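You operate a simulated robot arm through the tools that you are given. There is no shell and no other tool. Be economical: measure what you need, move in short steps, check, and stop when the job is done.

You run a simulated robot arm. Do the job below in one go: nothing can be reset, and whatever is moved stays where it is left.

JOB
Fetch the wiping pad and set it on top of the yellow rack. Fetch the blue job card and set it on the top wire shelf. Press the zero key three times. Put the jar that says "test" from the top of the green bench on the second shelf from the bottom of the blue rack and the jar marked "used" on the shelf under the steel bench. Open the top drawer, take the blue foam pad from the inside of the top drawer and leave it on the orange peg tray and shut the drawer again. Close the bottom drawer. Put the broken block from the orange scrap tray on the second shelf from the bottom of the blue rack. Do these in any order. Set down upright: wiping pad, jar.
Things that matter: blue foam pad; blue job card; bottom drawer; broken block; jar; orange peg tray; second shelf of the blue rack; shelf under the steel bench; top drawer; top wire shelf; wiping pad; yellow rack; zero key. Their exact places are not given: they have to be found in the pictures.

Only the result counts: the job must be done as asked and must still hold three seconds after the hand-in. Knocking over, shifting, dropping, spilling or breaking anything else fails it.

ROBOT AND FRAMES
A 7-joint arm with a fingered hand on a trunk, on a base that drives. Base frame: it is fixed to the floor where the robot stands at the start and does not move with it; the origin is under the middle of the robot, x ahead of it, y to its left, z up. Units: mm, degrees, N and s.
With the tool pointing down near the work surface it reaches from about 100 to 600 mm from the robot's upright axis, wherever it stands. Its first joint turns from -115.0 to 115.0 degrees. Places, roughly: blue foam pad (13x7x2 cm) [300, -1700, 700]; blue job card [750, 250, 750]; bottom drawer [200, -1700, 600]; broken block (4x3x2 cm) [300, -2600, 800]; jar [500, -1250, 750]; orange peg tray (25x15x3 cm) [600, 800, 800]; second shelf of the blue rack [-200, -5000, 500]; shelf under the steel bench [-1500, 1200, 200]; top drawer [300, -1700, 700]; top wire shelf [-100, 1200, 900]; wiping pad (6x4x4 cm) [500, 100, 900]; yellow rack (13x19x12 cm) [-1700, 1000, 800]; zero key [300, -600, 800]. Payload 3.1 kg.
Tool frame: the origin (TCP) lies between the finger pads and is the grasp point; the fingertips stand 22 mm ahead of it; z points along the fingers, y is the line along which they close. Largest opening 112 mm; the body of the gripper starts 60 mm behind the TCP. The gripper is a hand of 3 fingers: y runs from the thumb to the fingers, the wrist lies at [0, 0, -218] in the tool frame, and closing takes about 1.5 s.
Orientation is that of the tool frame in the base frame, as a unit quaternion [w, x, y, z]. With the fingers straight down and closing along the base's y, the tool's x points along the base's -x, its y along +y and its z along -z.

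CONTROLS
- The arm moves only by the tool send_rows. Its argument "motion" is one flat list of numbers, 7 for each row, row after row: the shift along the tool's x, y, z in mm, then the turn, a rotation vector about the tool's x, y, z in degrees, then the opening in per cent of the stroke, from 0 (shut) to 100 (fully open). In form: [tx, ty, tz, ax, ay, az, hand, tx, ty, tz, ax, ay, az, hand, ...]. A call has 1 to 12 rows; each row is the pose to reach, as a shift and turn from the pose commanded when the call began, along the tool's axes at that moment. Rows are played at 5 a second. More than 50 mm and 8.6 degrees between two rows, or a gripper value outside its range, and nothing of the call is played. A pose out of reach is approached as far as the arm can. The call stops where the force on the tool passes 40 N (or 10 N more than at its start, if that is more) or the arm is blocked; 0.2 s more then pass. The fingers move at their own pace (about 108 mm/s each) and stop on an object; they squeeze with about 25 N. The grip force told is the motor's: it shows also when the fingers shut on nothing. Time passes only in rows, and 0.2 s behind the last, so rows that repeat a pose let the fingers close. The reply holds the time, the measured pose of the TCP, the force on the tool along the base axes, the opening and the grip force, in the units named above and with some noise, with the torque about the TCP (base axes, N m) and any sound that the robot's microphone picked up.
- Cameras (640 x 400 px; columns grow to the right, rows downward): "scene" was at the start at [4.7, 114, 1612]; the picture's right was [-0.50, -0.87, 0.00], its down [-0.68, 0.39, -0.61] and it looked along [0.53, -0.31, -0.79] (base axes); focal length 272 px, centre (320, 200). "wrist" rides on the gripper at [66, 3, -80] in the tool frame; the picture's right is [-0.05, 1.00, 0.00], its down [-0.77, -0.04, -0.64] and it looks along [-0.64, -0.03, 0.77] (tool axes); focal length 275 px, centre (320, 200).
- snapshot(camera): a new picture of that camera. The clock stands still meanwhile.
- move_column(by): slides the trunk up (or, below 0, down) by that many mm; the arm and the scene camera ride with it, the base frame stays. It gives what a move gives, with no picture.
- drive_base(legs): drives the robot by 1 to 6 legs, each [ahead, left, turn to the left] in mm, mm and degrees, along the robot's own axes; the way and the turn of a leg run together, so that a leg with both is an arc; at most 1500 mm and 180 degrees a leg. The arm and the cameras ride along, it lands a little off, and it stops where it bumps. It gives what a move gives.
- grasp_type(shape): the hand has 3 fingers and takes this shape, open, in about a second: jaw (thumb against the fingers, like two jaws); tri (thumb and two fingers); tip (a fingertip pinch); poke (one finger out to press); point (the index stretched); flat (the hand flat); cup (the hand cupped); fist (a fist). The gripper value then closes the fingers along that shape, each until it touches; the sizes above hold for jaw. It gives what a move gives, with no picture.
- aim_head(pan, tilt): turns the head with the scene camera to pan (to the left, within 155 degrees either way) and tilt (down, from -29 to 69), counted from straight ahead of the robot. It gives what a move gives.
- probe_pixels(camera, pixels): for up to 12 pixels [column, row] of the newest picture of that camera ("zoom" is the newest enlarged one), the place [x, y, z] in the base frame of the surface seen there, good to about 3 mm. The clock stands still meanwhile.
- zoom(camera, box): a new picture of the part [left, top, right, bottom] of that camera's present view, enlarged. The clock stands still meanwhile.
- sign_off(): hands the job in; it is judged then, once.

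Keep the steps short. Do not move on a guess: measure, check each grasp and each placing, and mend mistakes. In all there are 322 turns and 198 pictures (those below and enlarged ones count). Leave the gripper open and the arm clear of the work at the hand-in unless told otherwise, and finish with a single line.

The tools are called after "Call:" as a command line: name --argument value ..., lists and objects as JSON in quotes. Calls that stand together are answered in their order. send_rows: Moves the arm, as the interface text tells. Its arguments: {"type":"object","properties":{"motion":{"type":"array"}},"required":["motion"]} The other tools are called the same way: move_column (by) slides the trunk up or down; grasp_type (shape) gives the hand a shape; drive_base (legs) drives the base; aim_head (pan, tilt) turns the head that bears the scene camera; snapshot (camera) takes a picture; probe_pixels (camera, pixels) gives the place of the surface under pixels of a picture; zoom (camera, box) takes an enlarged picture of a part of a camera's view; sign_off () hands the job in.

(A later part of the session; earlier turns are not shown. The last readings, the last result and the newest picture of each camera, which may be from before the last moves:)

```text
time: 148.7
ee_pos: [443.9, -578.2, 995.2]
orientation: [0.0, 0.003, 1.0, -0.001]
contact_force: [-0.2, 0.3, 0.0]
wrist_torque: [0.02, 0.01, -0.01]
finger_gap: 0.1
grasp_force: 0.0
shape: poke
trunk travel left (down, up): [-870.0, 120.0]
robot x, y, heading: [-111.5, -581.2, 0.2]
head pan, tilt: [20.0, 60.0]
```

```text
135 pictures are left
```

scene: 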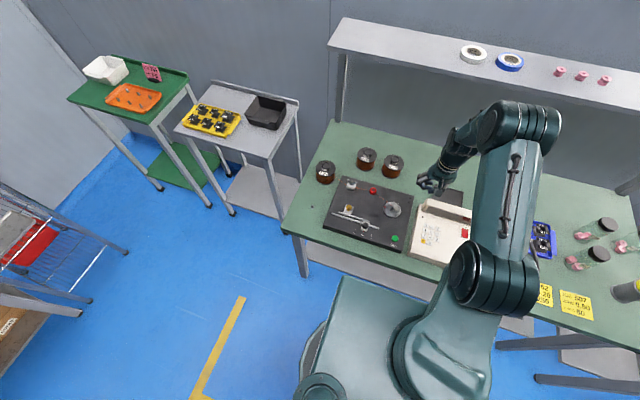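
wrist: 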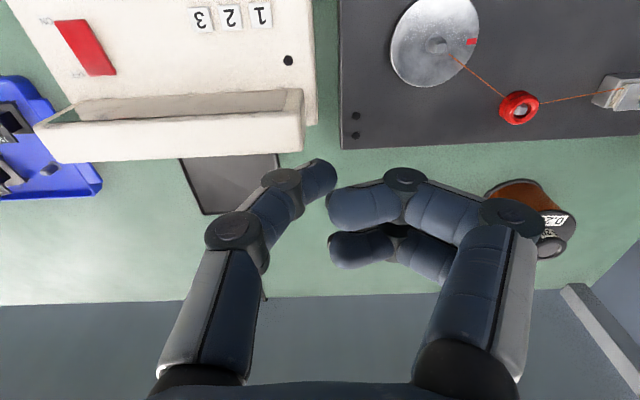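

I probe the poking fingertip in the wrist picture.

Call:
probe_pixels --camera "wrist" --pixels '[[315, 165], [322, 170], [328, 178], [318, 190], [310, 195], [300, 165], [340, 205], [335, 190], [335, 250], [360, 225]]'

Call:
zoom --camera "wrist" --box '[230, 130, 390, 290]'

```text
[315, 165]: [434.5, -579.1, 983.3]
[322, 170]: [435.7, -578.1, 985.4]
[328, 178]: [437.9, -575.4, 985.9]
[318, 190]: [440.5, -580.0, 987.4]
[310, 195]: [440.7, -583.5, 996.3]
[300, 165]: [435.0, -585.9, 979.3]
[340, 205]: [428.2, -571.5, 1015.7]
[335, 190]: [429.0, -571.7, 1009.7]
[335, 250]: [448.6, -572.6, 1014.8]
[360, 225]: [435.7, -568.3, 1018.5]
```

```text
2.50 times, centred on (310, 210) of wrist
```

zoom: 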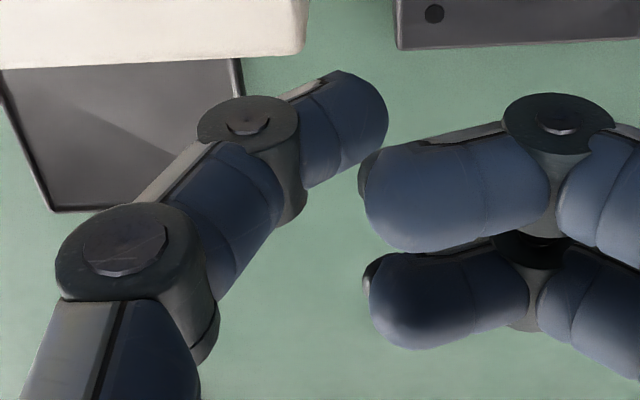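

The poking digit is the thumb with its tip about at the TCP axis, ~22 mm ahead. I move over the zero key at (330.5,-637,851), staying high first.

Call:
send_rows --motion '[38, -20, 0, 0, 0, 0, 0, 76, -40, 0, 0, 0, 0, 0, 113, -59, 0, 0, 0, 0, 0, 113, -59, 40, 0, 0, 0, 0, 113, -59, 80, 0, 0, 0, 0]'

Call:
snapshot --camera "wrist"

Call:
zoom --camera "scene" --box '[380, 190, 508, 270]'

```text
time: 149.9
ee_pos: [330.0, -637.5, 915.4]
orientation: [0.0, 0.003, 1.0, 0.0]
contact_force: [0.2, -0.4, -0.5]
wrist_torque: [-0.01, 0.02, -0.01]
finger_gap: 0.0
grasp_force: 25.0
shape: jaw
trunk travel left (down, up): [-870.0, 120.0]
robot x, y, heading: [-109.1, -574.7, -0.2]
head pan, tilt: [20.0, 60.0]
```

```text
133 pictures are left
```

wrist: 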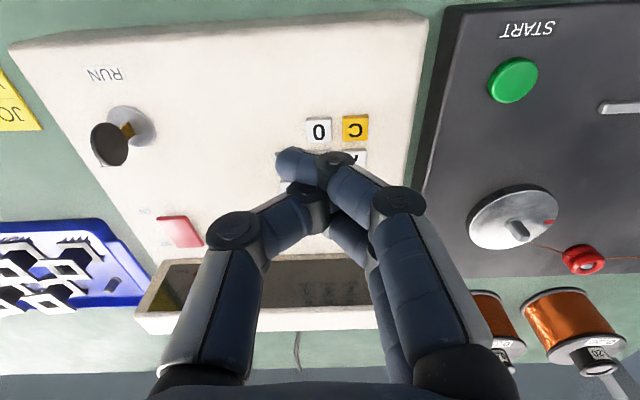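

```text
5.00 times, centred on (444, 230) of scene
```

zoom: 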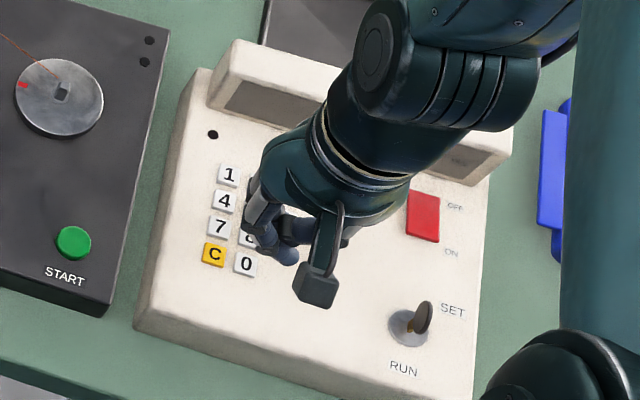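

The hand value 0 changed it back to a shut jaw. I set poke again and test with value 100.

Call:
grasp_type --shape "poke"

Call:
send_rows --motion '[0, 0, 0, 0, 0, 0, 100, 0, 0, 0, 0, 0, 0, 100]'

Call:
zoom --camera "wrist" --box '[200, 90, 420, 260]'

```text
time: 150.8
ee_pos: [330.9, -636.8, 916.1]
orientation: [0.0, 0.004, 1.0, 0.0]
contact_force: [0.8, 0.1, 0.7]
wrist_torque: [0.01, 0.0, 0.02]
finger_gap: 0.1
grasp_force: 0.0
shape: poke
trunk travel left (down, up): [-870.0, 120.0]
robot x, y, heading: [-113.2, -576.7, 0.1]
head pan, tilt: [20.0, 60.0]
```

```text
time: 151.4
ee_pos: [330.2, -636.9, 916.4]
orientation: [0.0, 0.004, 1.0, 0.0]
contact_force: [0.7, 0.4, -0.2]
wrist_torque: [-0.01, 0.01, -0.03]
finger_gap: 0.0
grasp_force: 0.2
shape: poke
trunk travel left (down, up): [-870.0, 120.0]
robot x, y, heading: [-109.7, -576.9, -0.2]
head pan, tilt: [20.0, 60.0]
```

```text
2.35 times, centred on (310, 175) of wrist
```

zoom: 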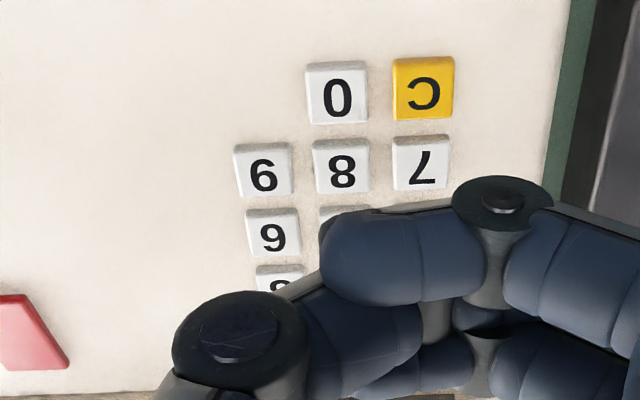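

The digits look tangled; I open in jaw first, then form poke again.

Call:
grasp_type --shape "jaw"

Call:
grasp_type --shape "poke"

Call:
send_rows --motion '[0, 0, 0, 0, 0, 0, 100, 0, 0, 0, 0, 0, 0, 100]'

Call:
snapshot --camera "wrist"

```text
time: 152.3
ee_pos: [330.2, -635.6, 916.7]
orientation: [-0.001, 0.003, 1.0, 0.0]
contact_force: [0.5, -0.1, -0.4]
wrist_torque: [-0.01, -0.02, -0.01]
finger_gap: 111.8
grasp_force: 0.0
shape: jaw
trunk travel left (down, up): [-870.0, 120.0]
robot x, y, heading: [-111.8, -580.5, 0.2]
head pan, tilt: [20.0, 60.0]
```

```text
time: 153.2
ee_pos: [329.3, -636.0, 916.8]
orientation: [0.001, 0.003, 1.0, 0.0]
contact_force: [0.1, 0.5, -0.3]
wrist_torque: [0.01, -0.01, 0.01]
finger_gap: 0.0
grasp_force: 0.1
shape: poke
trunk travel left (down, up): [-870.0, 120.0]
robot x, y, heading: [-106.4, -578.3, -0.4]
head pan, tilt: [20.0, 60.0]
```

```text
time: 153.8
ee_pos: [331.0, -636.1, 915.9]
orientation: [0.0, 0.003, 1.0, 0.0]
contact_force: [-0.9, 0.3, 0.1]
wrist_torque: [-0.03, 0.01, 0.02]
finger_gap: 0.0
grasp_force: 0.1
shape: poke
trunk travel left (down, up): [-870.0, 120.0]
robot x, y, heading: [-111.6, -580.7, -0.0]
head pan, tilt: [20.0, 60.0]
```

```text
130 pictures are left
```

wrist: 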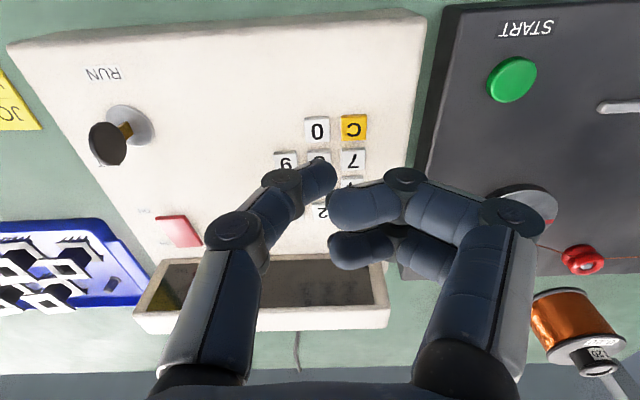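

Poke holds with value 100. I descend above the zero key to near contact and look.

Call:
send_rows --motion '[0, -1, 20, 0, 0, 0, 100, 0, -1, 36, 0, 0, 0, 100, 0, -1, 36, 0, 0, 0, 100]'

Call:
snapshot --camera "wrist"

Call:
zoom --camera "scene" --box '[400, 210, 464, 260]'

```text
time: 154.6
ee_pos: [330.6, -636.6, 878.4]
orientation: [0.0, 0.003, 1.0, 0.0]
contact_force: [-0.1, 0.9, -0.2]
wrist_torque: [-0.01, -0.04, 0.0]
finger_gap: 0.1
grasp_force: 0.1
shape: poke
trunk travel left (down, up): [-870.0, 120.0]
robot x, y, heading: [-109.7, -581.6, -0.2]
head pan, tilt: [20.0, 60.0]
```

```text
129 pictures are left
```

wrist: 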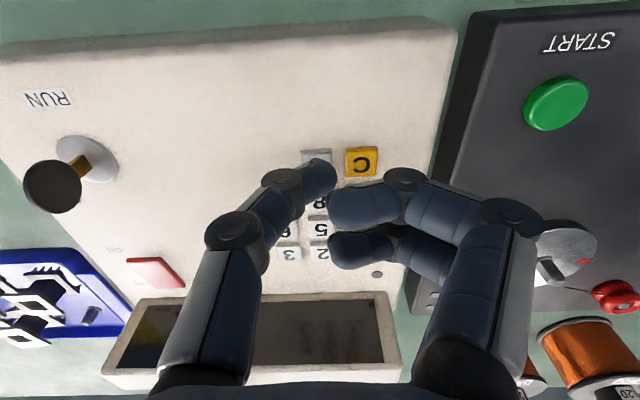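

```text
8.00 times, centred on (432, 235) of scene
```

zoom: 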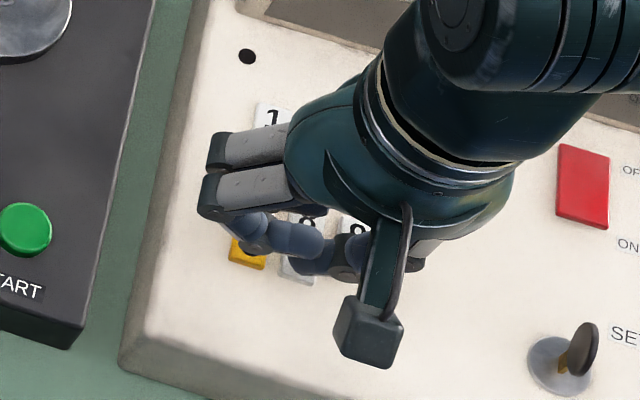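

The tip is right over the zero key. I press slowly and watch force and sound.

Call:
send_rows --motion '[0, 0, 3, 0, 0, 0, 100, 0, 0, 5, 0, 0, 0, 100, 0, 0, 7, 0, 0, 0, 100]'

```text
time: 155.4
ee_pos: [328.7, -637.5, 871.9]
orientation: [0.0, 0.004, 1.0, -0.001]
contact_force: [0.5, -0.7, 1.1]
wrist_torque: [-0.02, -0.02, 0.02]
finger_gap: 0.1
grasp_force: 0.0
shape: poke
trunk travel left (down, up): [-870.0, 120.0]
robot x, y, heading: [-109.0, -579.4, 0.0]
head pan, tilt: [20.0, 60.0]
```

Call:
send_rows --motion '[0, 0, 1.5, 0, 0, 0, 100, 0, 0, 3, 0, 0, 0, 100]'

```text
time: 156.0
ee_pos: [329.7, -638.6, 869.9]
orientation: [0.0, 0.004, 1.0, -0.001]
contact_force: [-0.1, -0.5, 7.4]
wrist_torque: [-0.01, 0.0, 0.01]
finger_gap: 0.0
grasp_force: 0.0
shape: poke
trunk travel left (down, up): [-870.0, 120.0]
robot x, y, heading: [-109.6, -573.9, -0.3]
head pan, tilt: [20.0, 60.0]
heard: click
```

A click at 7 N. I release up and check the display.

Call:
send_rows --motion '[0, 0, -8, 0, 0, 0, 100, 0, 0, -15, 0, 0, 0, 100]'

Call:
zoom --camera "wrist" --box '[90, 140, 410, 340]'

Call:
zoom --camera "scene" --box '[405, 180, 485, 240]'

```text
time: 156.6
ee_pos: [328.9, -637.6, 885.0]
orientation: [0.0, 0.003, 1.0, 0.0]
contact_force: [0.2, -0.1, 0.4]
wrist_torque: [-0.01, -0.03, 0.0]
finger_gap: 0.3
grasp_force: 0.0
shape: poke
trunk travel left (down, up): [-870.0, 120.0]
robot x, y, heading: [-111.7, -579.8, -0.1]
head pan, tilt: [20.0, 60.0]
```

```text
2.00 times, centred on (250, 240) of wrist
```

zoom: 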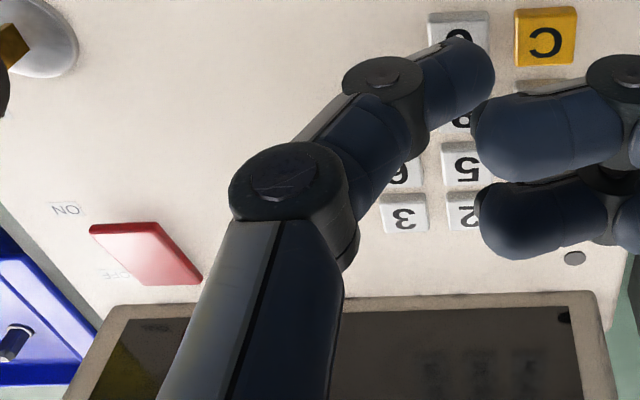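

```text
6.67 times, centred on (445, 210) of scene
```

zoom: 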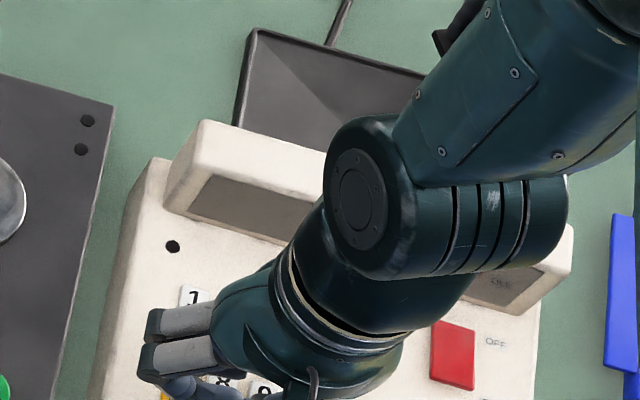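

The tip stands well over key 0. Second press.

Call:
send_rows --motion '[0, 0, 9, 0, 0, 0, 100, 0, 0, 13, 0, 0, 0, 100, 0, 0, 15.2, 0, 0, 0, 100, 0, 0, 15.2, 0, 0, 0, 100]'

Call:
send_rows --motion '[0, 0, -8, 0, 0, 0, 100, 0, 0, -15.2, 0, 0, 0, 100, 0, 0, -15.2, 0, 0, 0, 100]'

```text
time: 157.6
ee_pos: [330.4, -638.1, 870.2]
orientation: [0.0, 0.004, 1.0, 0.0]
contact_force: [-0.8, -1.4, 5.8]
wrist_torque: [0.03, 0.0, -0.01]
finger_gap: 0.0
grasp_force: 0.1
shape: poke
trunk travel left (down, up): [-870.0, 120.0]
robot x, y, heading: [-111.1, -579.7, 0.1]
head pan, tilt: [20.0, 60.0]
heard: click
```

```text
time: 158.4
ee_pos: [330.0, -637.2, 885.0]
orientation: [-0.001, 0.005, 1.0, 0.0]
contact_force: [-0.2, -0.4, 0.8]
wrist_torque: [-0.01, 0.01, -0.02]
finger_gap: 0.0
grasp_force: 0.1
shape: poke
trunk travel left (down, up): [-870.0, 120.0]
robot x, y, heading: [-111.9, -577.4, 0.2]
head pan, tilt: [20.0, 60.0]
```

Second click heard. Third press.

Call:
send_rows --motion '[0, 0, 9, 0, 0, 0, 100, 0, 0, 13, 0, 0, 0, 100, 0, 0, 15.2, 0, 0, 0, 100, 0, 0, 15.2, 0, 0, 0, 100]'

Call:
send_rows --motion '[0, 0, -8, 0, 0, 0, 100, 0, 0, -45, 0, 0, 0, 100, 0, 0, -90, 0, 0, 0, 100, 0, 0, -120, 0, 0, 0, 100]'

Call:
grasp_type --shape "jaw"

```text
time: 159.4
ee_pos: [328.5, -636.4, 869.8]
orientation: [0.0, 0.005, 1.0, 0.0]
contact_force: [1.3, -1.0, 6.6]
wrist_torque: [-0.04, -0.03, -0.01]
finger_gap: 0.0
grasp_force: 0.1
shape: poke
trunk travel left (down, up): [-870.0, 120.0]
robot x, y, heading: [-111.1, -579.6, -0.1]
head pan, tilt: [20.0, 60.0]
heard: click
```

```text
time: 160.4
ee_pos: [328.1, -638.8, 992.0]
orientation: [0.0, 0.004, 1.0, 0.0]
contact_force: [0.4, 0.3, 0.4]
wrist_torque: [0.03, -0.02, 0.03]
finger_gap: 0.0
grasp_force: 0.1
shape: poke
out of reach, approached as far as the arm can: row 3
trunk travel left (down, up): [-870.0, 120.0]
robot x, y, heading: [-109.8, -578.1, 0.2]
head pan, tilt: [20.0, 60.0]
```

```text
time: 161.3
ee_pos: [328.3, -638.0, 991.4]
orientation: [-0.001, 0.004, 1.0, 0.0]
contact_force: [-0.2, -0.1, 1.0]
wrist_torque: [-0.01, 0.02, 0.01]
finger_gap: 112.0
grasp_force: 0.1
shape: jaw
trunk travel left (down, up): [-870.0, 120.0]
robot x, y, heading: [-110.3, -581.9, 0.1]
head pan, tilt: [20.0, 60.0]
```

Three clicks done. Next the jars: back off, slide right to y≈-1150 and look.

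Call:
drive_base --legs '[[-150, 0, 0], [0, -570, 0]]'

Call:
aim_head --pan 15 --tilt 45

Call:
snapshot --camera "scene"

```text
time: 165.6
ee_pos: [170.0, -1227.4, 991.2]
orientation: [0.0, 0.016, 1.0, 0.0]
contact_force: [0.1, -1.0, 0.1]
wrist_torque: [0.01, -0.02, 0.02]
finger_gap: 112.0
grasp_force: 0.1
shape: jaw
trunk travel left (down, up): [-870.0, 120.0]
robot x, y, heading: [-270.2, -1158.1, -1.4]
head pan, tilt: [20.0, 60.0]
```

```text
time: 166.3
ee_pos: [171.0, -1227.2, 991.8]
orientation: [0.0, 0.016, 1.0, 0.0]
contact_force: [-0.5, -0.3, -0.2]
wrist_torque: [0.03, 0.01, 0.0]
finger_gap: 111.9
grasp_force: 0.0
shape: jaw
trunk travel left (down, up): [-870.0, 120.0]
robot x, y, heading: [-264.8, -1162.1, -1.5]
head pan, tilt: [15.0, 45.0]
```

```text
125 pictures are left
```

scene: 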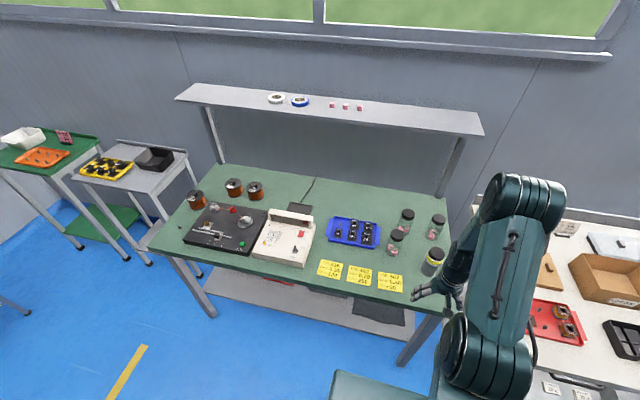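

Call:
zoom --camera "scene" --box '[370, 195, 466, 280]'

Call:
snapshot --camera "wrist"

```text
4.71 times, centred on (418, 238) of scene
```

zoom: 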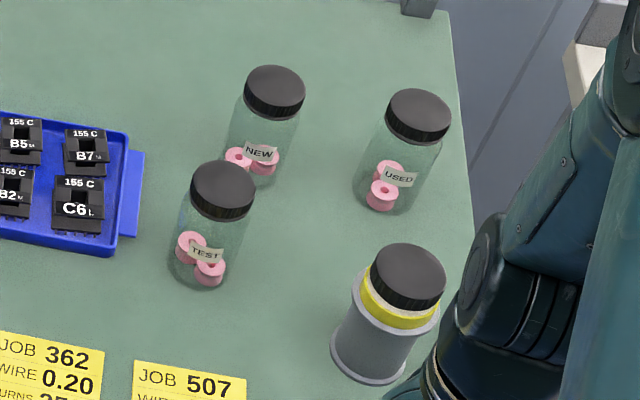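

```text
123 pictures are left
```

wrist: 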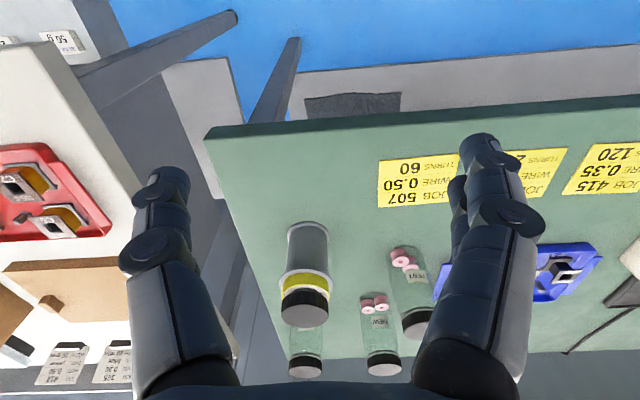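

Labels read: TEST (front left), NEW (back), USED (back right). I probe lids and bases.

Call:
probe_pixels --camera "zoom" --pixels '[[223, 185], [205, 170], [223, 215], [418, 112], [275, 90], [405, 272], [450, 250], [205, 252], [400, 178], [230, 320], [222, 165], [222, 200]]'

```text
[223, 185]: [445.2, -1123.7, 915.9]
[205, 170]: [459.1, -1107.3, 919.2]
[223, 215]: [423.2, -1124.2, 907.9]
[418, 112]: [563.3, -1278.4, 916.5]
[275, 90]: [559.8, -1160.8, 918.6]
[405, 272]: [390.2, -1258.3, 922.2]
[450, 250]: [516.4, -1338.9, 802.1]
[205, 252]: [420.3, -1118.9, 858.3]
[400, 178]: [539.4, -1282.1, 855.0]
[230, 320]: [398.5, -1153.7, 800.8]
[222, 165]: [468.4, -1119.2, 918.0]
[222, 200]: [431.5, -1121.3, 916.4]
```

I'll take USED first with a 45°-pitched hand (usable later under the bench). I square up at y≈-1279 and pitch the hand.

Call:
drive_base --legs '[[0, -118, 1.5]]'

Call:
send_rows --motion '[-10, 10, -5, 0, -7.5, 0, 75, -20, 20, -10, 0, -15, 0, 75, -30, 30, -15, 0, -22.5, 0, 75, -40, 40, -20, 0, -30, 0, 75, -50, 50, -25, 0, -37.5, 0, 75, -60, 60, -30, 0, -45, 0, 75]'

```text
time: 167.6
ee_pos: [170.9, -1334.3, 991.7]
orientation: [0.0, 0.003, 1.0, -0.001]
contact_force: [0.3, 0.9, -0.3]
wrist_torque: [0.01, 0.02, 0.01]
finger_gap: 112.1
grasp_force: 0.0
shape: jaw
trunk travel left (down, up): [-870.0, 120.0]
robot x, y, heading: [-269.0, -1275.0, 0.0]
head pan, tilt: [15.0, 45.0]
```

```text
time: 169.0
ee_pos: [230.6, -1273.3, 1020.4]
orientation: [0.383, 0.003, 0.924, -0.002]
contact_force: [0.1, 0.1, 0.1]
wrist_torque: [-0.01, -0.02, 0.0]
finger_gap: 84.3
grasp_force: 0.1
shape: jaw
trunk travel left (down, up): [-870.0, 120.0]
robot x, y, heading: [-270.0, -1278.6, -0.4]
head pan, tilt: [15.0, 45.0]
```

Call:
drive_base --legs '[[220, 0, 0]]'

Call:
send_rows --motion '[-28, -2, 28, 0, 0, 0, 75, -56, -4, 56, 0, 0, 0, 75, -79, -6, 79, 0, 0, 0, 75]'

Call:
snapshot --camera "wrist"

Call:
snapshot --camera "scene"

```text
time: 170.7
ee_pos: [448.7, -1277.5, 1021.8]
orientation: [0.382, 0.006, 0.924, -0.004]
contact_force: [0.4, 0.0, -0.5]
wrist_torque: [0.0, 0.0, -0.01]
finger_gap: 84.1
grasp_force: 0.0
shape: jaw
trunk travel left (down, up): [-870.0, 120.0]
robot x, y, heading: [-51.9, -1274.1, -0.5]
head pan, tilt: [15.0, 45.0]
```

```text
time: 171.5
ee_pos: [560.4, -1286.5, 1020.1]
orientation: [0.382, 0.006, 0.924, -0.004]
contact_force: [0.6, 0.3, -0.2]
wrist_torque: [0.01, -0.01, -0.01]
finger_gap: 84.2
grasp_force: 0.0
shape: jaw
trunk travel left (down, up): [-870.0, 120.0]
robot x, y, heading: [-51.2, -1274.3, -0.5]
head pan, tilt: [15.0, 45.0]
```

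```text
122 pictures are left
```

wrist: 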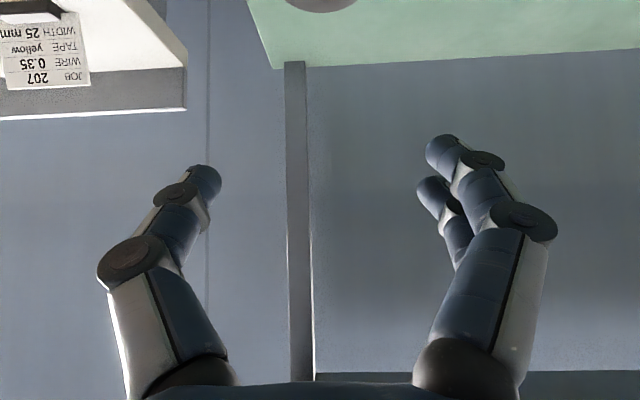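

```text
121 pictures are left
```

scene: 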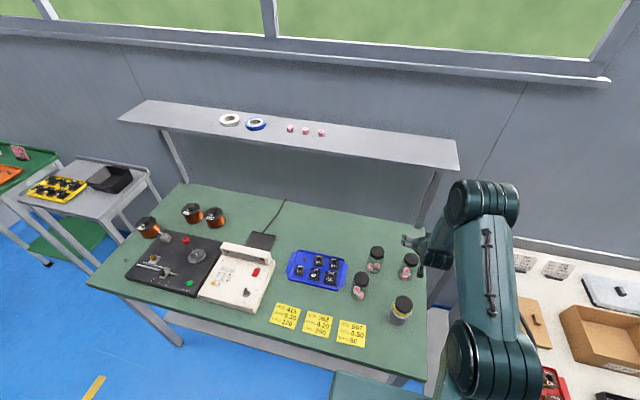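

I re-probe the USED lid from this view before descending.

Call:
zoom --camera "scene" --box '[340, 225, 450, 325]'

Call:
probe_pixels --camera "scene" --pixels '[[411, 259], [407, 258], [415, 258], [411, 256], [411, 262], [406, 277]]'

```text
4.00 times, centred on (395, 275) of scene
```

zoom: 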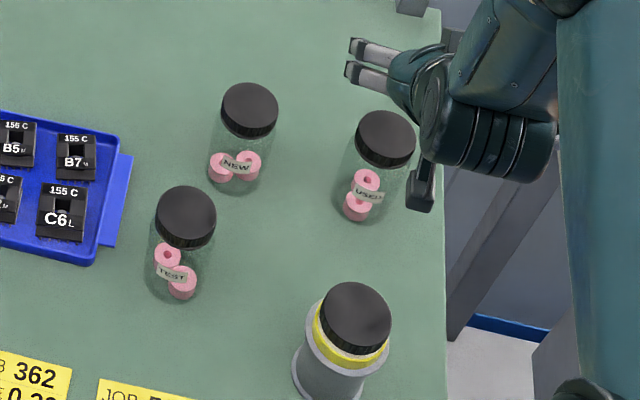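

```text
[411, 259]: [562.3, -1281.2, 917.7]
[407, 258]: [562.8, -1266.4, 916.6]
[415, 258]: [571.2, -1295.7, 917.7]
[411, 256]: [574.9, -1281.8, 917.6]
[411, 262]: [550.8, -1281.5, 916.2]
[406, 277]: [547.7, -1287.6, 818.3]
```

Call:
send_rows --motion '[16, 3, 17, 0, 0, 0, 75, 32, 5.5, 34, 0, 0, 0, 75, 44, 5.5, 46.5, 0, 0, 0, 75]'

Call:
snapshot --camera "wrist"

```text
time: 172.3
ee_pos: [561.7, -1279.4, 955.2]
orientation: [0.383, 0.006, 0.924, -0.003]
contact_force: [-0.5, 0.1, -0.6]
wrist_torque: [0.0, -0.01, 0.03]
finger_gap: 84.2
grasp_force: 0.0
shape: jaw
trunk travel left (down, up): [-870.0, 120.0]
robot x, y, heading: [-51.7, -1276.5, -0.2]
head pan, tilt: [15.0, 45.0]
```

```text
119 pictures are left
```

wrist: 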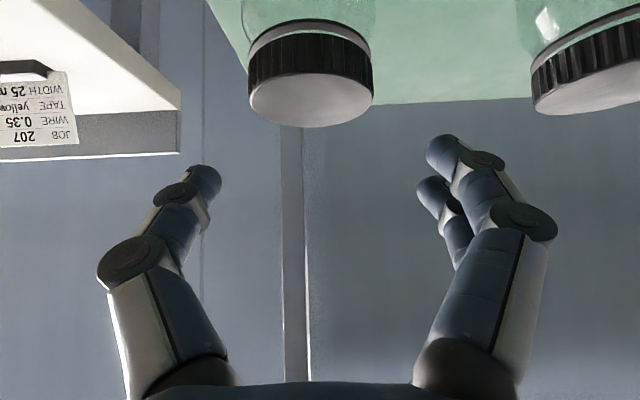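

Call:
send_rows --motion '[26, -2, 26, 0, 0, 0, 75, 44, -2, 44, 0, 0, 0, 75, 53, -2, 53, 0, 0, 0, 75, 53, -2, 53, 0, 0, 0, 75]'

Call:
snapshot --camera "wrist"

```text
time: 173.3
ee_pos: [563.1, -1284.3, 881.4]
orientation: [0.383, 0.006, 0.924, -0.003]
contact_force: [1.5, -0.1, 0.3]
wrist_torque: [0.0, 0.02, -0.01]
finger_gap: 84.3
grasp_force: 0.0
shape: jaw
trunk travel left (down, up): [-870.0, 120.0]
robot x, y, heading: [-50.8, -1278.6, -0.3]
head pan, tilt: [15.0, 45.0]
```

```text
118 pictures are left
```

wrist: 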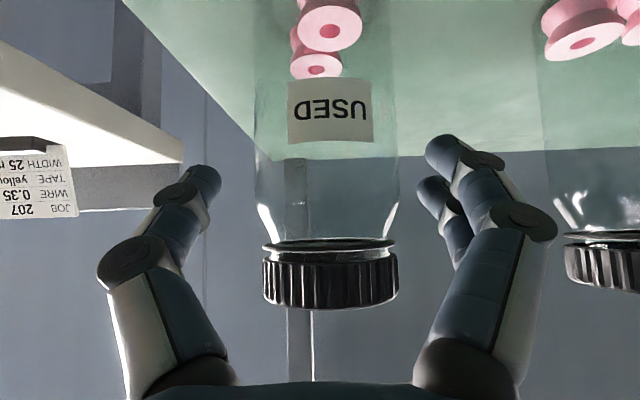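

The USED jar is between the fingers. Close.

Call:
send_rows --motion '[0, 0, 0, 0, 0, 0, 50, 0, 0, 0, 0, 0, 0, 35, 0, 0, 0, 0, 0, 0, 20, 0, 0, 0, 0, 0, 0, 20, 0, 0, 0, 0, 0, 0, 20, 0, 0, 0, 0, 0, 0, 20, 0, 0, 0, 0, 0, 0, 20]'

Call:
send_rows --motion '[-20, 0, -20, 0, 0, 0, 20, -50, 0, -50, 0, 0, 0, 20, -80, 0, -80, 0, 0, 0, 20, -110, 0, -110, 0, 0, 0, 20]'

Call:
snapshot --camera "wrist"

```text
time: 174.9
ee_pos: [564.2, -1284.2, 880.2]
orientation: [0.382, 0.006, 0.924, -0.003]
contact_force: [0.3, 0.1, 0.0]
wrist_torque: [0.02, -0.01, 0.02]
finger_gap: 45.8
grasp_force: 25.3
shape: jaw
trunk travel left (down, up): [-870.0, 120.0]
robot x, y, heading: [-51.2, -1277.5, -0.4]
head pan, tilt: [15.0, 45.0]
```

```text
time: 175.9
ee_pos: [561.7, -1284.2, 1036.4]
orientation: [0.383, 0.005, 0.924, -0.003]
contact_force: [0.6, -0.2, -0.4]
wrist_torque: [-0.02, -0.03, -0.02]
finger_gap: 45.9
grasp_force: 24.5
shape: jaw
trunk travel left (down, up): [-870.0, 120.0]
robot x, y, heading: [-50.8, -1275.6, -0.0]
head pan, tilt: [15.0, 45.0]
```

```text
117 pictures are left
```

wrist: 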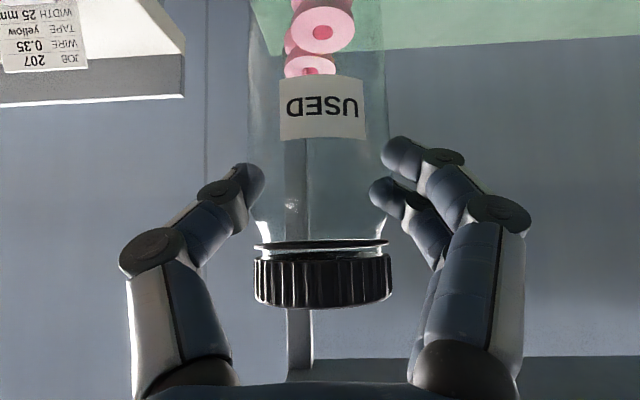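

Held upright (bottom 79 mm below TCP). I back out, turn left, and drive to the steel bench.

Call:
drive_base --legs '[[-420, 0, 0], [0, 0, 90], [1450, 0, 0], [0, 1050, 0]]'

Call:
aim_head --pan 20 --tilt 45

Call:
snapshot --camera "scene"

```text
time: 194.0
ee_pos: [-1462.7, 805.2, 1036.5]
orientation: [0.276, -0.64, 0.666, 0.265]
contact_force: [0.7, 0.5, -1.6]
wrist_torque: [-0.01, -0.01, 0.0]
finger_gap: 45.5
grasp_force: 25.2
shape: jaw
trunk travel left (down, up): [-870.0, 120.0]
robot x, y, heading: [-1485.9, 188.6, 88.3]
head pan, tilt: [15.0, 45.0]
```

```text
time: 194.7
ee_pos: [-1462.2, 806.1, 1037.1]
orientation: [0.276, -0.64, 0.666, 0.265]
contact_force: [-0.3, 0.0, -1.5]
wrist_torque: [-0.02, -0.05, 0.06]
finger_gap: 45.9
grasp_force: 25.1
shape: jaw
trunk travel left (down, up): [-870.0, 120.0]
robot x, y, heading: [-1485.9, 193.0, 88.3]
head pan, tilt: [20.0, 45.0]
```

```text
116 pictures are left
```

scene: 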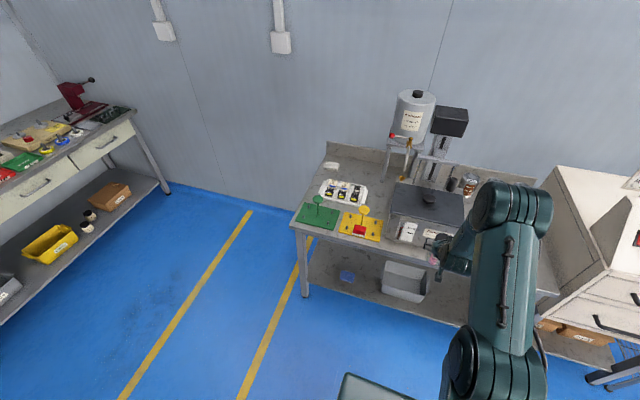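

The wiping pad still sits on the rack. I probe the shelf under the bench, its bin and free parts.

Call:
probe_pixels --camera "scene" --pixels '[[370, 285], [347, 276], [330, 280], [385, 285], [425, 290], [440, 300], [450, 310], [300, 228], [350, 243], [320, 285], [365, 265], [415, 265]]'

Call:
zoom --camera "scene" --box '[290, 225, 470, 335]'

```text
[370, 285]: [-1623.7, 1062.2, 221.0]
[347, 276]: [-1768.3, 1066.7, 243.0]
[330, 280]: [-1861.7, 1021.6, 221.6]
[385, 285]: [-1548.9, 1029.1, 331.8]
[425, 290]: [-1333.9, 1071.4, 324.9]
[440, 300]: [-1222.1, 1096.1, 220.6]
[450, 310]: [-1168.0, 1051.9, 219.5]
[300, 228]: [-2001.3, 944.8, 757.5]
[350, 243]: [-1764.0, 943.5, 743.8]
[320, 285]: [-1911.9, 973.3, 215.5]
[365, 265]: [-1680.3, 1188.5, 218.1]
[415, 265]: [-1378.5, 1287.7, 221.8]
```

```text
3.56 times, centred on (380, 280) of scene
```

zoom: 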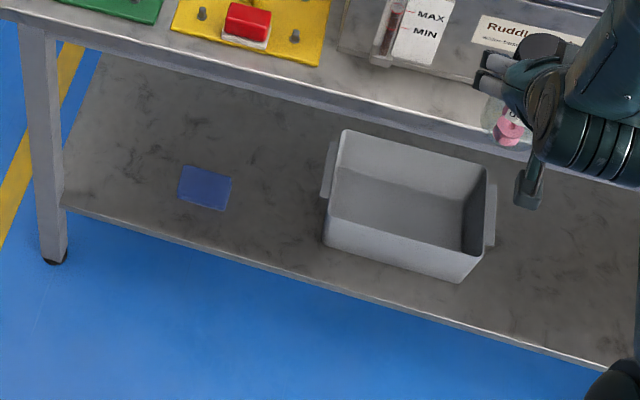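

Call:
probe_pixels --camera "scene" --pixels '[[510, 200], [480, 205], [530, 230], [460, 250], [510, 300], [475, 350], [445, 262]]'

```text
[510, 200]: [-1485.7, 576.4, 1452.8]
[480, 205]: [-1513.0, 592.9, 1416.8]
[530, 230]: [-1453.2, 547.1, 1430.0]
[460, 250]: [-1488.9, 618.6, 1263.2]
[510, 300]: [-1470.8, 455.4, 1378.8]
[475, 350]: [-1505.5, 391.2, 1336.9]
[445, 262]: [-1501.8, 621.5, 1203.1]
```

The elbow stays ~80 mm outside the bench edge, fine. I drive to x≈-1206, lower the trunk, then go in.

Call:
drive_base --legs '[[0, -285, 1.7]]'

Call:
move_column --by -705

Call:
aim_head --pan 10 --tilt 30

Call:
snapshot --camera "scene"

Call:
snapshot --camera "wrist"

```text
time: 196.6
ee_pos: [-1200.1, 801.9, 1036.4]
orientation: [0.272, -0.651, 0.656, 0.269]
contact_force: [-0.2, 0.1, -0.6]
wrist_torque: [0.02, -0.01, 0.03]
finger_gap: 45.6
grasp_force: 24.7
shape: jaw
trunk travel left (down, up): [-870.0, 120.0]
robot x, y, heading: [-1203.5, 190.7, 90.1]
head pan, tilt: [20.0, 45.0]
```

```text
refused: -705 is not a number from -400 to 400
```

```text
time: 197.4
ee_pos: [-1199.2, 801.0, 1035.9]
orientation: [0.272, -0.65, 0.656, 0.269]
contact_force: [0.1, -0.4, -0.9]
wrist_torque: [0.01, 0.01, 0.02]
finger_gap: 45.6
grasp_force: 24.8
shape: jaw
trunk travel left (down, up): [-870.0, 120.0]
robot x, y, heading: [-1204.4, 186.6, 89.8]
head pan, tilt: [10.0, 30.0]
```

```text
114 pictures are left
```

scene: 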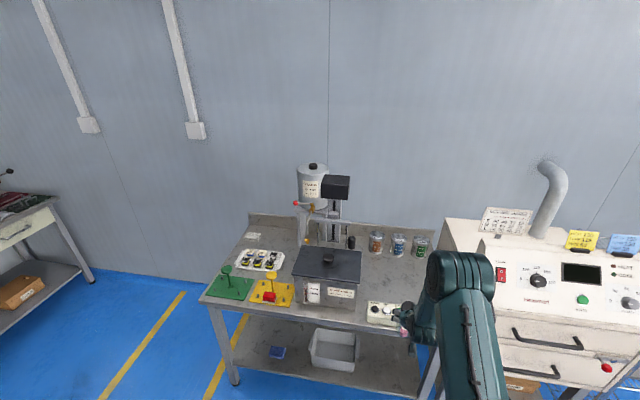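

```text
113 pictures are left
```

wrist: 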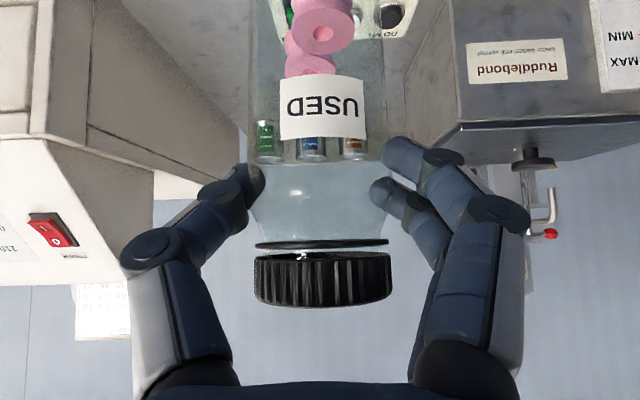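

Call:
move_column --by -400

Call:
move_column --by -300

Call:
aim_head --pan 20 --tilt 30

Call:
snapshot --camera "scene"

Call:
snapshot --camera "wrist"

```text
time: 201.2
ee_pos: [-1201.0, 800.9, 636.4]
orientation: [0.272, -0.651, 0.656, 0.269]
contact_force: [0.3, 0.4, -0.5]
wrist_torque: [-0.01, -0.01, -0.01]
finger_gap: 45.8
grasp_force: 24.7
shape: jaw
trunk travel left (down, up): [-470.0, 520.0]
robot x, y, heading: [-1205.4, 187.6, 90.0]
head pan, tilt: [10.0, 30.0]
```

```text
time: 204.2
ee_pos: [-1201.2, 799.9, 336.7]
orientation: [0.272, -0.651, 0.656, 0.269]
contact_force: [-0.4, -0.1, -0.9]
wrist_torque: [0.01, 0.01, 0.02]
finger_gap: 46.1
grasp_force: 24.5
shape: jaw
trunk travel left (down, up): [-170.0, 820.0]
robot x, y, heading: [-1203.5, 188.1, 89.9]
head pan, tilt: [10.0, 30.0]
```

```text
time: 204.9
ee_pos: [-1201.6, 801.3, 336.2]
orientation: [0.272, -0.651, 0.656, 0.269]
contact_force: [0.3, 0.9, -0.3]
wrist_torque: [0.01, 0.03, 0.02]
finger_gap: 45.8
grasp_force: 24.6
shape: jaw
trunk travel left (down, up): [-170.0, 820.0]
robot x, y, heading: [-1203.9, 187.7, 89.9]
head pan, tilt: [20.0, 30.0]
```

```text
112 pictures are left
```

scene: 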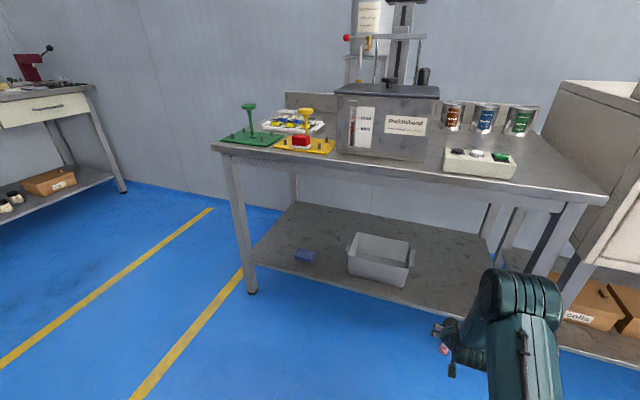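

```text
111 pictures are left
```

wrist: 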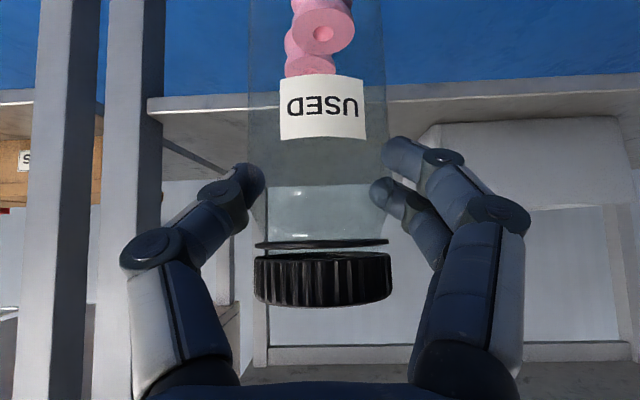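

Call:
probe_pixels --camera "wrist" --pixels '[[150, 250], [130, 350], [75, 250], [430, 130], [225, 110], [560, 140]]'

Call:
probe_pixels --camera "scene" --pixels '[[545, 240], [555, 250], [412, 265], [408, 285], [450, 290], [480, 300], [570, 205]]'

```text
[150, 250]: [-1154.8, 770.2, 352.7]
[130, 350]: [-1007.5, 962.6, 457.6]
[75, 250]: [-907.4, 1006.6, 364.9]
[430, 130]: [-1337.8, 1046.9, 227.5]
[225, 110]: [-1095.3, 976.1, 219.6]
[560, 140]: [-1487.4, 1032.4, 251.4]
```

```text
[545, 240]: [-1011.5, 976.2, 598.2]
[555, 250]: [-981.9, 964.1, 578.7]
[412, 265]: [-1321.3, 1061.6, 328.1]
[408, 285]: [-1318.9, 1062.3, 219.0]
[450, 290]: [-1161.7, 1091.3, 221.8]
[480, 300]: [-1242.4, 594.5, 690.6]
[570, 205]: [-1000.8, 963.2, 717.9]
```

Clear on both sides. I drive in 250 mm and check.

Call:
drive_base --legs '[[250, 0, 0]]'

Call:
snapshot --camera "wrist"

```text
time: 206.8
ee_pos: [-1200.2, 1051.6, 337.1]
orientation: [0.272, -0.65, 0.656, 0.269]
contact_force: [-0.6, 0.5, -1.3]
wrist_torque: [-0.01, 0.03, 0.0]
finger_gap: 45.7
grasp_force: 24.7
shape: jaw
trunk travel left (down, up): [-170.0, 820.0]
robot x, y, heading: [-1203.9, 435.2, 90.0]
head pan, tilt: [20.0, 30.0]
```

```text
110 pictures are left
```

wrist: 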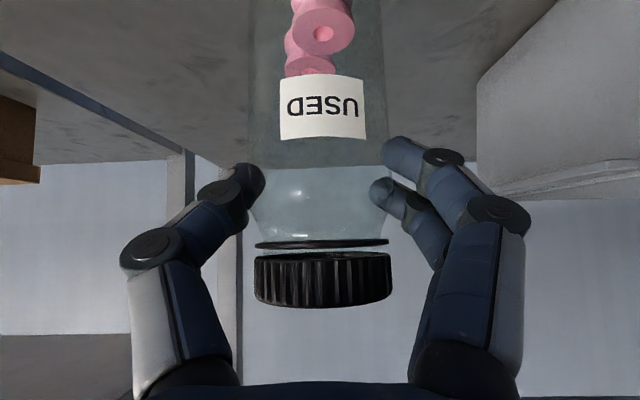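

Call:
send_rows --motion '[12, 0, 12, 0, 0, 0, 20, 22, 0, 22, 0, 0, 0, 20, 25, 0, 25, 0, 0, 0, 20]'

Call:
send_rows --motion '[0.8, 0, 0.8, 0, 0, 0, 20, 1.4, 0, 1.4, 0, 0, 0, 20, 1.4, 0, 1.4, 0, 0, 0, 20]'

```text
time: 207.6
ee_pos: [-1199.1, 1051.4, 301.2]
orientation: [0.273, -0.65, 0.656, 0.27]
contact_force: [0.5, 0.4, 3.3]
wrist_torque: [0.05, -0.01, -0.01]
finger_gap: 45.8
grasp_force: 25.0
shape: jaw
trunk travel left (down, up): [-170.0, 820.0]
robot x, y, heading: [-1201.4, 438.6, 89.7]
head pan, tilt: [20.0, 30.0]
```

```text
time: 208.3
ee_pos: [-1198.7, 1049.5, 300.8]
orientation: [0.274, -0.65, 0.656, 0.27]
contact_force: [0.5, 4.4, 11.6]
wrist_torque: [0.12, -0.06, 0.05]
finger_gap: 45.9
grasp_force: 24.9
shape: jaw
trunk travel left (down, up): [-170.0, 820.0]
robot x, y, heading: [-1207.4, 440.7, 89.9]
head pan, tilt: [20.0, 30.0]
```

Contact at 12 N. I release and retreat along the tool axis.

Call:
send_rows --motion '[0, 0, 0, 0, 0, 0, 45, 0, 0, 0, 0, 0, 0, 60, 0, 0, 0, 0, 0, 0, 75, 0, 0, 0, 0, 0, 0, 75, 0, 0, 0, 0, 0, 0, 75, 0, 0, -35, 0, 0, 0, 75, 0, 0, -80, 0, 0, 0, 75, 0, 0, -110, 0, 0, 0, 75]'

Call:
snapshot --camera "wrist"

```text
time: 210.2
ee_pos: [-1200.4, 974.4, 377.6]
orientation: [0.273, -0.65, 0.656, 0.268]
contact_force: [0.0, 0.4, -0.4]
wrist_torque: [0.01, -0.02, -0.01]
finger_gap: 83.6
grasp_force: 0.1
shape: jaw
trunk travel left (down, up): [-170.0, 820.0]
robot x, y, heading: [-1204.5, 436.9, 90.0]
head pan, tilt: [20.0, 30.0]
```

```text
109 pictures are left
```

wrist: 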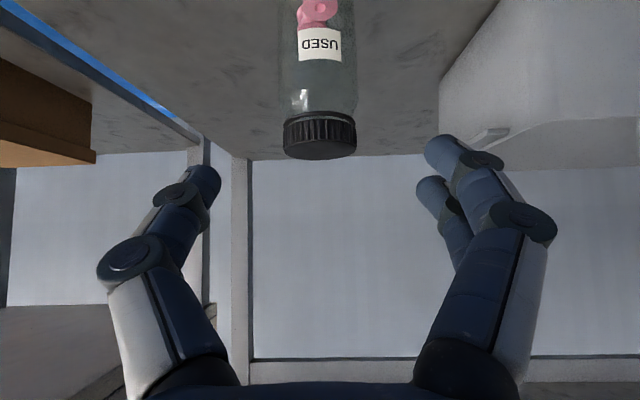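

Jar USED stands on the shelf. I back out, raise the trunk, and return to the TEST jar.

Call:
drive_base --legs '[[-400, 0, 0]]'

Call:
move_column --by 400

Call:
move_column --by 300

Call:
drive_base --legs '[[0, 0, -90], [0, -1160, 0], [800, 0, 0]]'

Call:
aim_head --pan 15 --tilt 45

Call:
snapshot --camera "scene"

```text
time: 212.6
ee_pos: [-1197.8, 578.2, 377.4]
orientation: [0.274, -0.646, 0.66, 0.267]
contact_force: [0.8, 0.2, 0.0]
wrist_torque: [-0.01, -0.04, -0.01]
finger_gap: 83.6
grasp_force: 0.0
shape: jaw
trunk travel left (down, up): [-170.0, 820.0]
robot x, y, heading: [-1211.2, 43.2, 89.3]
head pan, tilt: [20.0, 30.0]
```

```text
time: 216.5
ee_pos: [-1198.0, 578.2, 777.2]
orientation: [0.274, -0.647, 0.659, 0.268]
contact_force: [-0.1, 0.3, 0.6]
wrist_torque: [0.01, -0.03, -0.03]
finger_gap: 83.8
grasp_force: 0.0
shape: jaw
trunk travel left (down, up): [-570.0, 420.0]
robot x, y, heading: [-1208.0, 45.1, 88.9]
head pan, tilt: [20.0, 30.0]
```

```text
time: 219.5
ee_pos: [-1199.1, 578.2, 1077.5]
orientation: [0.274, -0.647, 0.66, 0.268]
contact_force: [0.5, 0.1, -0.5]
wrist_torque: [0.04, -0.01, -0.02]
finger_gap: 83.8
grasp_force: 0.0
shape: jaw
trunk travel left (down, up): [-870.0, 120.0]
robot x, y, heading: [-1206.4, 40.6, 89.1]
head pan, tilt: [20.0, 30.0]
```

```text
time: 233.1
ee_pos: [81.5, -1209.7, 1076.8]
orientation: [0.382, 0.028, 0.924, -0.012]
contact_force: [-0.1, 0.2, 0.2]
wrist_torque: [0.0, 0.03, 0.0]
finger_gap: 83.8
grasp_force: 0.0
shape: jaw
trunk travel left (down, up): [-870.0, 120.0]
robot x, y, heading: [-456.0, -1176.3, -3.2]
head pan, tilt: [20.0, 30.0]
```

```text
time: 233.8
ee_pos: [82.6, -1211.0, 1077.0]
orientation: [0.383, 0.027, 0.923, -0.011]
contact_force: [0.5, 0.0, -0.7]
wrist_torque: [0.0, -0.01, 0.03]
finger_gap: 83.7
grasp_force: 0.0
shape: jaw
trunk travel left (down, up): [-870.0, 120.0]
robot x, y, heading: [-449.4, -1179.6, -3.2]
head pan, tilt: [15.0, 45.0]
```

```text
108 pictures are left
```

scene: 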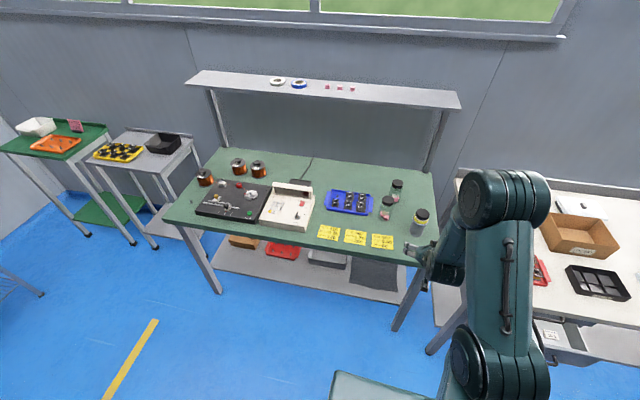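

Call:
drive_base --legs '[[0, 57, 3.2], [355, 0, 0]]'

Call:
snapshot --camera "scene"

Call:
zoom --camera "scene" --box '[330, 200, 460, 320]'

```text
time: 236.7
ee_pos: [442.2, -1125.0, 1075.9]
orientation: [0.382, 0.003, 0.924, -0.002]
contact_force: [-0.1, -0.4, 0.3]
wrist_torque: [0.0, -0.02, 0.01]
finger_gap: 83.9
grasp_force: 0.1
shape: jaw
trunk travel left (down, up): [-870.0, 120.0]
robot x, y, heading: [-92.4, -1123.2, 0.0]
head pan, tilt: [15.0, 45.0]
```

```text
107 pictures are left
```

scene: 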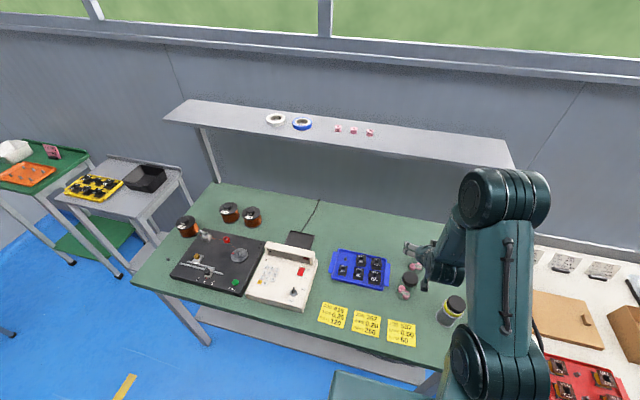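

```text
3.33 times, centred on (395, 260) of scene
```

zoom: 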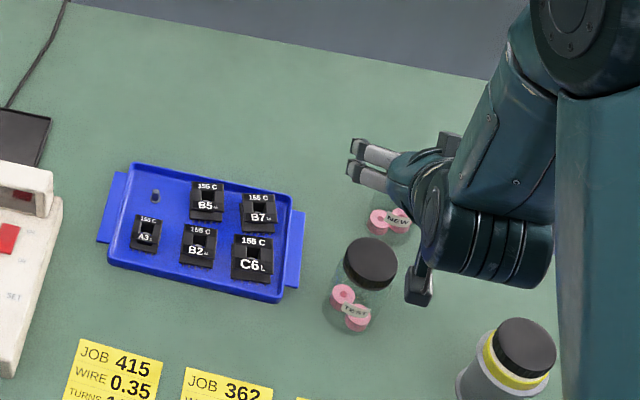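

Call:
probe_pixels --camera "zoom" --pixels '[[370, 262], [347, 262], [395, 262], [370, 242], [370, 278], [523, 345], [352, 318]]'

```text
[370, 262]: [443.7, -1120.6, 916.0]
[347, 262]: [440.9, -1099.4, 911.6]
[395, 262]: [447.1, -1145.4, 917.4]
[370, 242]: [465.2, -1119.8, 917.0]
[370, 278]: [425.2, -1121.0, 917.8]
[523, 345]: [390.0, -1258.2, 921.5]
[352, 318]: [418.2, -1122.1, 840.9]
```

Call:
send_rows --motion '[33, 1, 35, 0, 0, 0, 75, 66, 2, 70, 0, 0, 0, 75, 85, 3, 90, 0, 0, 0, 75]'

Call:
snapshot --camera "wrist"

```text
time: 237.5
ee_pos: [446.0, -1121.6, 951.2]
orientation: [0.383, 0.004, 0.924, -0.003]
contact_force: [-0.9, 1.1, 0.0]
wrist_torque: [0.01, 0.0, -0.01]
finger_gap: 83.4
grasp_force: 0.1
shape: jaw
trunk travel left (down, up): [-870.0, 120.0]
robot x, y, heading: [-94.8, -1123.0, -0.1]
head pan, tilt: [15.0, 45.0]
```

```text
105 pictures are left
```

wrist: 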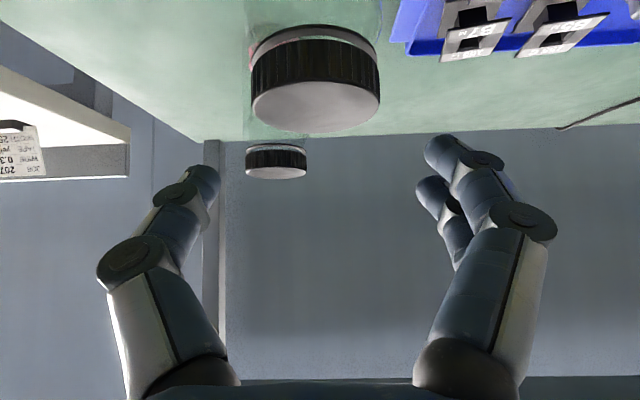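

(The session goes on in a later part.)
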